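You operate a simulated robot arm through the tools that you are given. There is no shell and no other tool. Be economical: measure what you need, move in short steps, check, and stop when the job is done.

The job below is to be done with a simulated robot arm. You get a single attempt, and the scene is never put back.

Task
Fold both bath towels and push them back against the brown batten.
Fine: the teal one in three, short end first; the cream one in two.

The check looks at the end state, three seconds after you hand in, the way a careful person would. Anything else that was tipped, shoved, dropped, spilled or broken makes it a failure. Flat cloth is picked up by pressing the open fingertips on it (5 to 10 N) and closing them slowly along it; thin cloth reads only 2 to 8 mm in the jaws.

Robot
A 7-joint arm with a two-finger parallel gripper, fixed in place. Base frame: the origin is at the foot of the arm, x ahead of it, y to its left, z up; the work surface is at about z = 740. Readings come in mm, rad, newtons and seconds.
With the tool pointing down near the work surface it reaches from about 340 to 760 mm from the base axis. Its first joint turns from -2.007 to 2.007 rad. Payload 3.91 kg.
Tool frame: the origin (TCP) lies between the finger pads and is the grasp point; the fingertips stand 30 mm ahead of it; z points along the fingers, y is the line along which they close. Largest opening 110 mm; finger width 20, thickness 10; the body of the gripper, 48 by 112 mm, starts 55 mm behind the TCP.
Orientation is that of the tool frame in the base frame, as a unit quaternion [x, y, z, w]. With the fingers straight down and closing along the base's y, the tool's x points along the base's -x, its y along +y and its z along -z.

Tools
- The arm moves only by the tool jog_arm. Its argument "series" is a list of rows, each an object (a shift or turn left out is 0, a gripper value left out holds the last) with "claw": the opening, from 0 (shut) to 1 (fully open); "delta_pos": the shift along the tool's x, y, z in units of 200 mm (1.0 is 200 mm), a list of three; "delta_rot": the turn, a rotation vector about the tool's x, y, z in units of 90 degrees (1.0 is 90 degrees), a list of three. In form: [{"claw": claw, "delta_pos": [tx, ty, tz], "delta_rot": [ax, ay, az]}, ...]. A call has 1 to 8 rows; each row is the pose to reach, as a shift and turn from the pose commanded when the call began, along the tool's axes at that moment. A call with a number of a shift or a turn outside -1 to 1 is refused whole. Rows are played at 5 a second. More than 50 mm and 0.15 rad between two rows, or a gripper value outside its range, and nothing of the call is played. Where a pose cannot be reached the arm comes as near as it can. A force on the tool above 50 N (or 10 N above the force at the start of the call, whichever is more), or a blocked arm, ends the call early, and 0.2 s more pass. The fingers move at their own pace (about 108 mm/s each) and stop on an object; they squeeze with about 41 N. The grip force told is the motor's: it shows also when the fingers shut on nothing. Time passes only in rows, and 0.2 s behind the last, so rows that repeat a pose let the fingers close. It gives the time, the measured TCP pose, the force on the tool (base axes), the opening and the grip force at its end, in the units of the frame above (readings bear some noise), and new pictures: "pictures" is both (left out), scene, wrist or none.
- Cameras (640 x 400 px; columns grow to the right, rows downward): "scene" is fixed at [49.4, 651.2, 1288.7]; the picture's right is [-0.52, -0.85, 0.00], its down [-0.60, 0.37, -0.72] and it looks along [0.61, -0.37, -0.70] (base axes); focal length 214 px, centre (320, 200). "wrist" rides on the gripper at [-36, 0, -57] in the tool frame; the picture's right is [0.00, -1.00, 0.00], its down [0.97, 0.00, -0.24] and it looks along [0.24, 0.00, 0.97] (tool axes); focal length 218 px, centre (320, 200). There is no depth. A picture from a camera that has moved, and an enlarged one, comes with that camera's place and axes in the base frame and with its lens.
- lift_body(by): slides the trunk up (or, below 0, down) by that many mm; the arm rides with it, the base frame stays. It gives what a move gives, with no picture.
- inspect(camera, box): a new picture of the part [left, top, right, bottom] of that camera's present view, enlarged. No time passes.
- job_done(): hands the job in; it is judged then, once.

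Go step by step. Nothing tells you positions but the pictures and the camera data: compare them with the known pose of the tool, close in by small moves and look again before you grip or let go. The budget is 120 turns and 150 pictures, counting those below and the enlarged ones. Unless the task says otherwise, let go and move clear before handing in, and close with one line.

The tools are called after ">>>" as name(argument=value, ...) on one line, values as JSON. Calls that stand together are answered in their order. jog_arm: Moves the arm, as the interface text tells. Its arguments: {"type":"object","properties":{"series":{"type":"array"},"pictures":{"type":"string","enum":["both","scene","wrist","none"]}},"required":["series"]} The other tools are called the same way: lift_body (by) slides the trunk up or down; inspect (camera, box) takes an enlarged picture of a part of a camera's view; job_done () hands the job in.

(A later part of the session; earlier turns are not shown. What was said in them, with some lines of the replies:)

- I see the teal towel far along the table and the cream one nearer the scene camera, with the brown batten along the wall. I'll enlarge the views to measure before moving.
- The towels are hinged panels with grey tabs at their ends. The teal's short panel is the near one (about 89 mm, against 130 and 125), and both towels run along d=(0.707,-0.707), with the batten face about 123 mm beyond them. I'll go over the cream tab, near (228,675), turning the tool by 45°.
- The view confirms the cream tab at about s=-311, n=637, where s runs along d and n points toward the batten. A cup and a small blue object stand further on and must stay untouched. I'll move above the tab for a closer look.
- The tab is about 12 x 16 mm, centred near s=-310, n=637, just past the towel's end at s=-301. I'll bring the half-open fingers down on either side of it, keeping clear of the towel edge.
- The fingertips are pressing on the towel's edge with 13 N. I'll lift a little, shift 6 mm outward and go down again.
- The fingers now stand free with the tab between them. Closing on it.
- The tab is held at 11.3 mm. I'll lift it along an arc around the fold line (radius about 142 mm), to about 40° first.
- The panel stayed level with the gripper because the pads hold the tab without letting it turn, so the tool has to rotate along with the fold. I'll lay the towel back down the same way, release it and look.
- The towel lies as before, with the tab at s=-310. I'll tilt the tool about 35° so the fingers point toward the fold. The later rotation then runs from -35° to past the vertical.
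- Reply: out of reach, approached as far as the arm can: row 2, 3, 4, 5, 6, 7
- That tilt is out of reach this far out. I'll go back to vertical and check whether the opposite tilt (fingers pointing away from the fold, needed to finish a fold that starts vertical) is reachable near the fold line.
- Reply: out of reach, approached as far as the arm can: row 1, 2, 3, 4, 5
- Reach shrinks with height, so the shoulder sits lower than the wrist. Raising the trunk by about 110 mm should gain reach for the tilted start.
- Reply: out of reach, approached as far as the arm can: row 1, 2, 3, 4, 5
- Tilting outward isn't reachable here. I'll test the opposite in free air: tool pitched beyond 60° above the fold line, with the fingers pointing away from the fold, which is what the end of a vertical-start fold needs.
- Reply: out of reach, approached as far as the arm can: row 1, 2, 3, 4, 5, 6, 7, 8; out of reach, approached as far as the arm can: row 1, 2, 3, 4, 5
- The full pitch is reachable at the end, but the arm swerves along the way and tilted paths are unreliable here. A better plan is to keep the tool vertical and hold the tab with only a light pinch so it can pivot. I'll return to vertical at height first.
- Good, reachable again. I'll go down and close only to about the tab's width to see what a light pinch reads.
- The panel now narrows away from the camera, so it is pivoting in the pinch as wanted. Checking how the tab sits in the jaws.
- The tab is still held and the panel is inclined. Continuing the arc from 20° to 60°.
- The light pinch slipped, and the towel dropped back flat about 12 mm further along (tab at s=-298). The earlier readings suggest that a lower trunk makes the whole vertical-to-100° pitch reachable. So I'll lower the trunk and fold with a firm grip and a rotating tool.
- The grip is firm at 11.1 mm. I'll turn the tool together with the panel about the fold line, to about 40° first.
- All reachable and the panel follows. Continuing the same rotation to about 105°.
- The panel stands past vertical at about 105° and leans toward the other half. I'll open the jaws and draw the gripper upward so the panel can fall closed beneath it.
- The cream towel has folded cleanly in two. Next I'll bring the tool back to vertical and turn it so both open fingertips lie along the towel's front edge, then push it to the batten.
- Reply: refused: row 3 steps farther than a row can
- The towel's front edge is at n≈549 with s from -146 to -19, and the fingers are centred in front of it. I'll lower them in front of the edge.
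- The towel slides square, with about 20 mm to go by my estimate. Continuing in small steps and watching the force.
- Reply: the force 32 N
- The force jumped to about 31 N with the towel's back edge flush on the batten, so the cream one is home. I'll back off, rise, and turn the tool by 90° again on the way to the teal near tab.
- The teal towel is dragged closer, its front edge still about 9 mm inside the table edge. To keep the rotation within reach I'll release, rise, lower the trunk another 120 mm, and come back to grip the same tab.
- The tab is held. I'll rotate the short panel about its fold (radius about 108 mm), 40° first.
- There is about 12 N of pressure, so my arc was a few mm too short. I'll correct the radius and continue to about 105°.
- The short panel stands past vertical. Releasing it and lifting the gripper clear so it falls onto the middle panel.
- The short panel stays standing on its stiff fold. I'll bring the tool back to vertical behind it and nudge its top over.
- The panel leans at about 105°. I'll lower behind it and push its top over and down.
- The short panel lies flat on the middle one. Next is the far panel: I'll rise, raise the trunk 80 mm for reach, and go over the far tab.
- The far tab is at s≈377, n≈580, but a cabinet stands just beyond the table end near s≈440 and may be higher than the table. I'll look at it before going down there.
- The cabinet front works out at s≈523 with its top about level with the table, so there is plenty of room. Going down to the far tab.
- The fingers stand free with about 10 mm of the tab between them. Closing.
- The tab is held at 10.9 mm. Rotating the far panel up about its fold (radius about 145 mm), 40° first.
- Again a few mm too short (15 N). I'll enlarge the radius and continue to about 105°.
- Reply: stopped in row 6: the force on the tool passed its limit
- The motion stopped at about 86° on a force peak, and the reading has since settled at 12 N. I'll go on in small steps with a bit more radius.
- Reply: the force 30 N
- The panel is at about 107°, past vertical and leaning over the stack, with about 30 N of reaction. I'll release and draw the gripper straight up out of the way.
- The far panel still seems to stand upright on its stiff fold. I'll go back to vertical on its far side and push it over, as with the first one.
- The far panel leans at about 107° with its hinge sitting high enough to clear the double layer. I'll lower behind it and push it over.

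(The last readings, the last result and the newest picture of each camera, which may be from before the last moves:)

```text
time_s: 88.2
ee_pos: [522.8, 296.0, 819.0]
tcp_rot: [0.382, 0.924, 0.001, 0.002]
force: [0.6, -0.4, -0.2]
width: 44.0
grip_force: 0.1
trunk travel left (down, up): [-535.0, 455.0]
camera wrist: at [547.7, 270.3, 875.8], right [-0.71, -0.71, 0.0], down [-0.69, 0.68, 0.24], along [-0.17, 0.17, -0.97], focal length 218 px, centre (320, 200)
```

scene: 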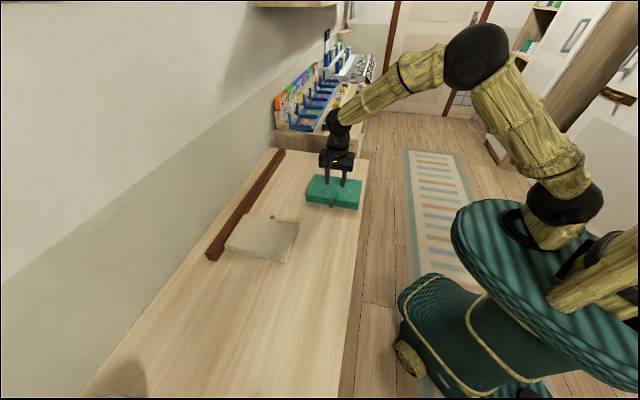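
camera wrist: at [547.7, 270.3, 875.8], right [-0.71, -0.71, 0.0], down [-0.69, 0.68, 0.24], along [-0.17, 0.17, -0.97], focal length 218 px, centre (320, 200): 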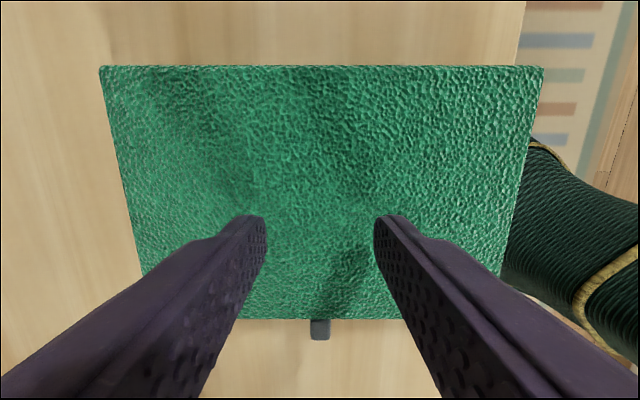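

The teal towel is folded in three. Now I'll rise, turn the tool by 90° and come down in front of its front edge to push it back.

>>> jog_arm(series=[{"delta_pos": [0, 0, -0.2]}, {"delta_pos": [0, 0, -0.4]}, {"delta_pos": [0, 0, -0.6]}], pictures="none")

>>> jog_arm(series=[{"claw": 0.75, "delta_pos": [0, -0.05, 0], "delta_rot": [0, 0, -0.09]}, {"delta_pos": [0, -0.1, 0], "delta_rot": [0, 0, -0.18]}, {"delta_pos": [0, -0.15, 0], "delta_rot": [0, 0, -0.27]}, {"delta_pos": [0, -0.2, 0], "delta_rot": [0, 0, -0.36]}, {"delta_pos": [0, -0.3, 0], "delta_rot": [0, 0, -0.45]}, {"delta_pos": [0, -0.4, 0], "delta_rot": [0, 0, -0.54]}, {"delta_pos": [0, -0.5, 0], "delta_rot": [0, 0, -0.63]}, {"delta_pos": [-0.03, -0.57, 0], "delta_rot": [0, 0, -0.72]}], pictures="none")

>>> jog_arm(series=[{"delta_rot": [0, 0, -0.07]}, {"delta_rot": [0, 0, -0.14]}, {"delta_rot": [0, 0, -0.21]}, {"delta_rot": [0, 0, -0.28]}], pictures="both")

```text
time_s: 89.0
ee_pos: [522.3, 296.9, 939.9]
tcp_rot: [0.382, 0.924, 0.001, 0.002]
force: [0.1, 0.1, 0.5]
width: 44.0
grip_force: 0.0
trunk travel left (down, up): [-535.0, 455.0]
```

```text
time_s: 90.8
ee_pos: [446.5, 208.8, 940.7]
tcp_rot: [-0.175, 0.985, 0.0, 0.001]
force: [-0.1, 0.5, -0.8]
width: 82.6
grip_force: 0.0
trunk travel left (down, up): [-535.0, 455.0]
```

```text
time_s: 91.8
ee_pos: [447.7, 210.0, 939.7]
tcp_rot: [-0.386, 0.923, 0.0, 0.001]
force: [0.5, -0.8, 0.3]
width: 82.5
grip_force: 0.1
trunk travel left (down, up): [-535.0, 455.0]
camera wrist: at [471.8, 235.8, 996.7], right [0.71, -0.7, 0.0], down [-0.68, -0.69, 0.24], along [-0.17, -0.17, -0.97], focal length 218 px, centre (320, 200)
```

scene: 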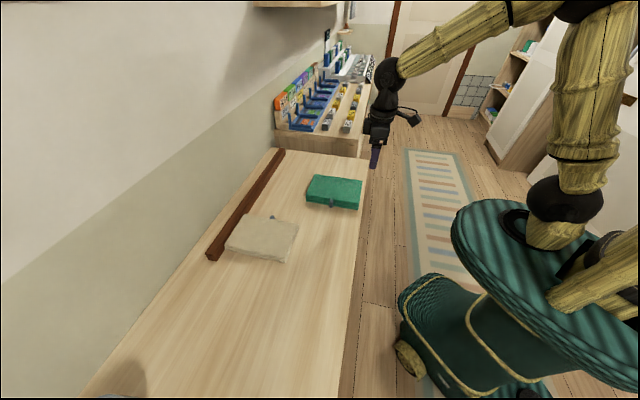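
wrist: 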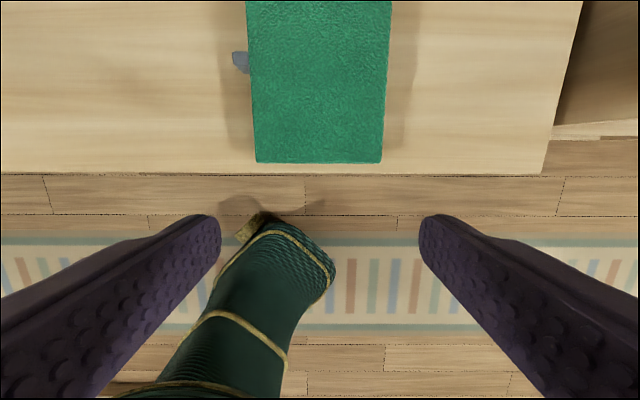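

The stack's front edge is at n≈484 and s runs from 101 to 231. The fingers, at n=465, are centred in front of it, so I'll lower them straight down.

>>> jog_arm(series=[{"delta_pos": [0, 0, 0.22]}, {"delta_pos": [0, 0, 0.44]}, {"delta_pos": [0, 0, 0.64]}, {"delta_pos": [0, 0, 0.76]}, {"delta_pos": [0, 0, 0.82]}], pictures="wrist")

```text
time_s: 93.0
ee_pos: [447.6, 210.0, 774.6]
tcp_rot: [-0.384, 0.923, -0.001, 0.001]
force: [0.7, 0.0, 0.1]
width: 82.5
grip_force: 0.1
trunk travel left (down, up): [-535.0, 455.0]
camera wrist: at [472.1, 235.2, 831.5], right [0.71, -0.7, 0.0], down [-0.68, -0.69, 0.24], along [-0.17, -0.17, -0.97], focal length 218 px, centre (320, 200)
```

wrist: 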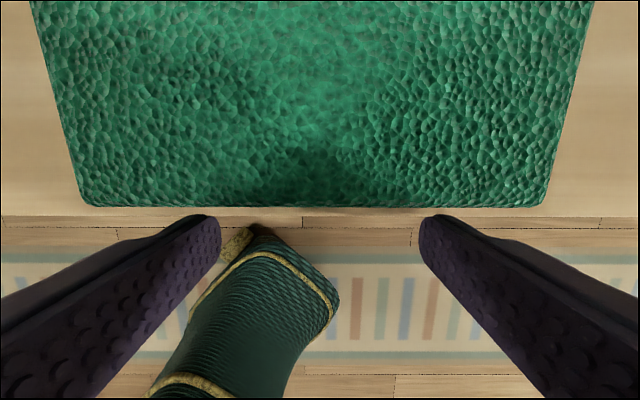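

>>> jog_arm(series=[{"delta_pos": [-0.08, 0, 0]}, {"delta_pos": [-0.18, 0, 0]}, {"delta_pos": [-0.28, 0, 0]}, {"delta_pos": [-0.38, 0, 0]}, {"delta_pos": [-0.48, 0, 0]}, {"delta_pos": [-0.58, 0, 0]}, {"delta_pos": [-0.68, 0, 0]}, {"delta_pos": [-0.78, 0, 0]}], pictures="both")

```text
time_s: 94.8
ee_pos: [558.7, 322.0, 776.2]
tcp_rot: [-0.384, 0.923, -0.001, 0.001]
force: [-0.2, -0.3, 0.5]
width: 82.6
grip_force: 0.2
trunk travel left (down, up): [-535.0, 455.0]
camera wrist: at [582.4, 347.6, 833.6], right [0.71, -0.7, 0.0], down [-0.68, -0.69, 0.24], along [-0.17, -0.17, -0.97], focal length 218 px, centre (320, 200)
```

scene: 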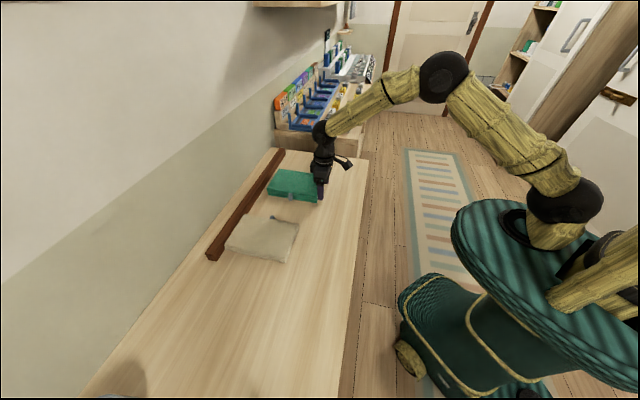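
wrist: 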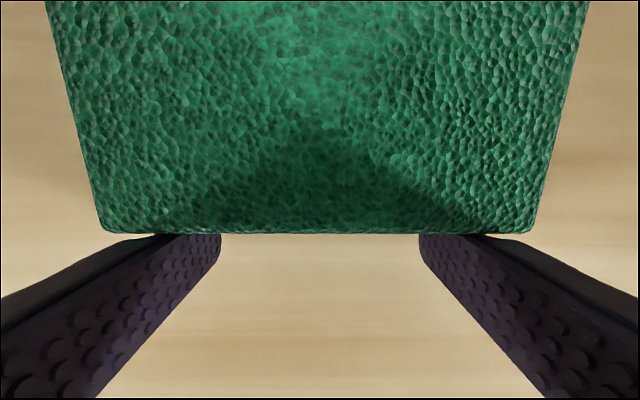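

The stack slides square. Small final steps against the batten, watching the force.

>>> jog_arm(series=[{"delta_pos": [-0.04, 0, 0]}, {"delta_pos": [-0.08, 0, 0]}, {"delta_pos": [-0.11, 0, 0]}], pictures="none")

>>> jog_arm(series=[{"delta_pos": [-0.02, 0, 0]}, {"delta_pos": [-0.04, 0, 0]}], pictures="none")

>>> inspect(camera="scene", box=[220, 140, 360, 230])

```text
time_s: 95.6
ee_pos: [573.3, 337.4, 776.6]
tcp_rot: [-0.384, 0.923, 0.0, 0.001]
force: [-1.7, -2.5, 1.9]
width: 82.5
grip_force: 0.1
trunk travel left (down, up): [-535.0, 455.0]
```

```text
time_s: 96.2
ee_pos: [577.2, 343.3, 776.0]
tcp_rot: [-0.385, 0.923, -0.001, -0.001]
force: [-10.3, -8.9, 5.3]
width: 82.6
grip_force: 0.0
trunk travel left (down, up): [-535.0, 455.0]
```

```text
4.44 times, centred on (290, 185) of scene
camera zoom: at [49.4, 651.2, 1288.7], right [-0.52, -0.85, 0.0], down [-0.6, 0.37, -0.72], along [0.61, -0.37, -0.7], focal length 953 px, centre (453, 267)
```

zoom: 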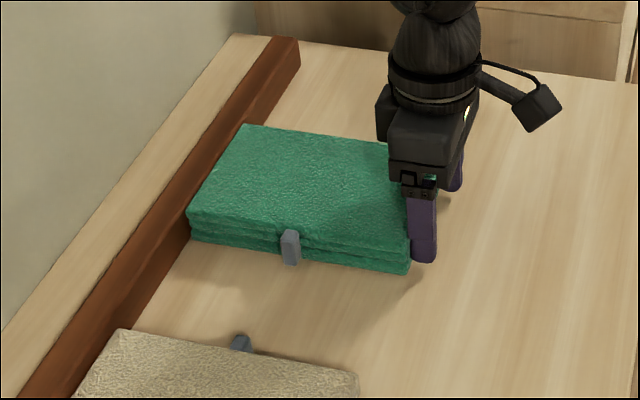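

Contact with about 14 N; one more short press to seat it, then I'll back off and rise.

>>> jog_arm(series=[{"delta_pos": [-0.012, 0, 0]}, {"delta_pos": [-0.02, 0, 0]}], pictures="none")

>>> jog_arm(series=[{"delta_pos": [0.08, 0, 0]}, {"delta_pos": [0.2, 0, 0]}, {"delta_pos": [0.3, 0, -0.2]}, {"delta_pos": [0.4, 0, -0.4]}, {"delta_pos": [0.55, 0, -0.55]}, {"delta_pos": [0.7, 0, -0.7]}], pictures="both")

>>> inspect(camera="scene", box=[190, 140, 370, 290])

```text
time_s: 96.8
ee_pos: [578.7, 343.4, 777.4]
tcp_rot: [-0.383, 0.924, -0.001, -0.005]
force: [-37.4, -24.2, 6.8]
width: 82.5
grip_force: 0.1
trunk travel left (down, up): [-535.0, 455.0]
```

```text
time_s: 98.2
ee_pos: [481.3, 244.7, 914.6]
tcp_rot: [-0.385, 0.923, 0.0, 0.001]
force: [-0.3, -0.6, 0.9]
width: 82.5
grip_force: 0.1
trunk travel left (down, up): [-535.0, 455.0]
camera wrist: at [505.6, 270.3, 971.7], right [0.71, -0.7, 0.0], down [-0.68, -0.69, 0.24], along [-0.17, -0.17, -0.97], focal length 218 px, centre (320, 200)
```

scene: 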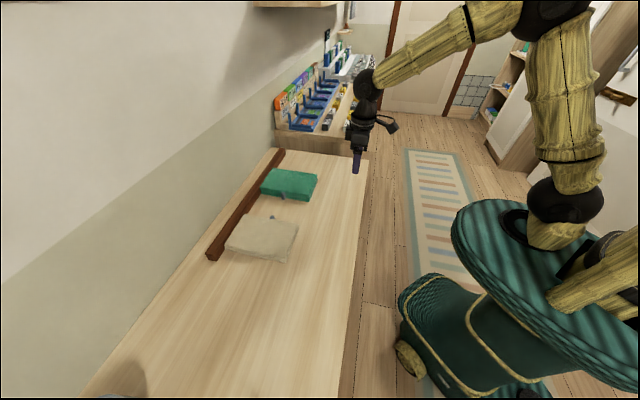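
wrist: 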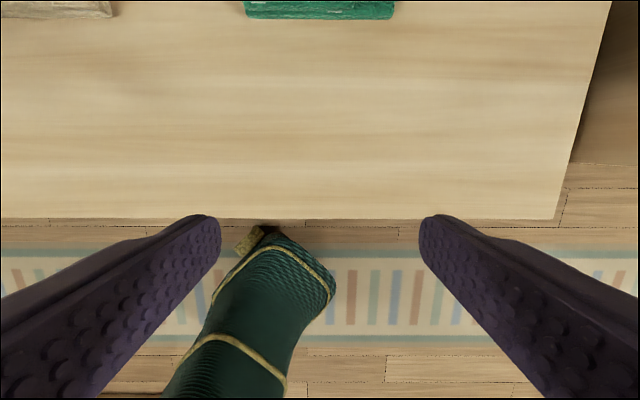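

```text
2.67 times, centred on (280, 215) of scene
camera zoom: at [49.4, 651.2, 1288.7], right [-0.52, -0.85, 0.0], down [-0.6, 0.37, -0.72], along [0.61, -0.37, -0.7], focal length 572 px, centre (427, 160)
```

zoom: 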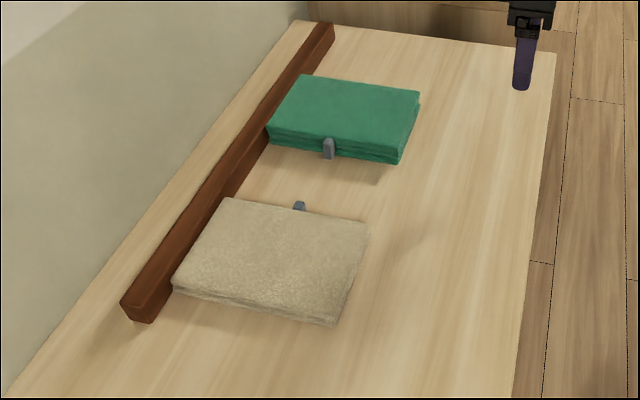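

Both stacks look flush against the unmoved batten, and the arm is clear. One close look at the contact lines before handing in.

>>> inspect(camera="scene", box=[225, 160, 305, 260])

```text
4.00 times, centred on (265, 210) of scene
camera zoom: at [49.4, 651.2, 1288.7], right [-0.52, -0.85, 0.0], down [-0.6, 0.37, -0.72], along [0.61, -0.37, -0.7], focal length 858 px, centre (540, 160)
```

zoom: 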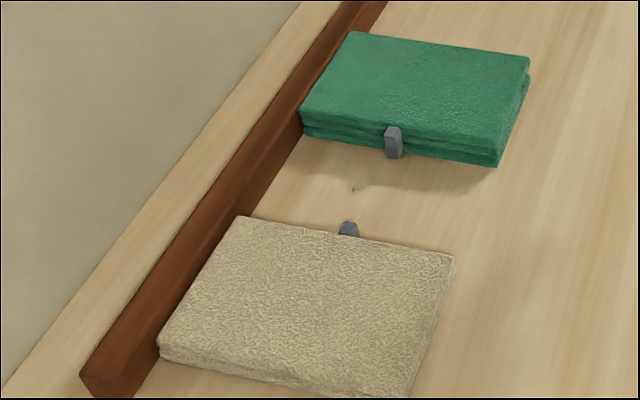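

The close view shows both folded towels touching the batten along their whole back edge, and nothing else has moved. Handing in.

>>> job_done()

```text
The job is handed in.
```

The teal towel is folded in three, short end first, and the cream towel in two. Both are pushed flush against the brown batten, nothing else was moved, and the arm is clear.
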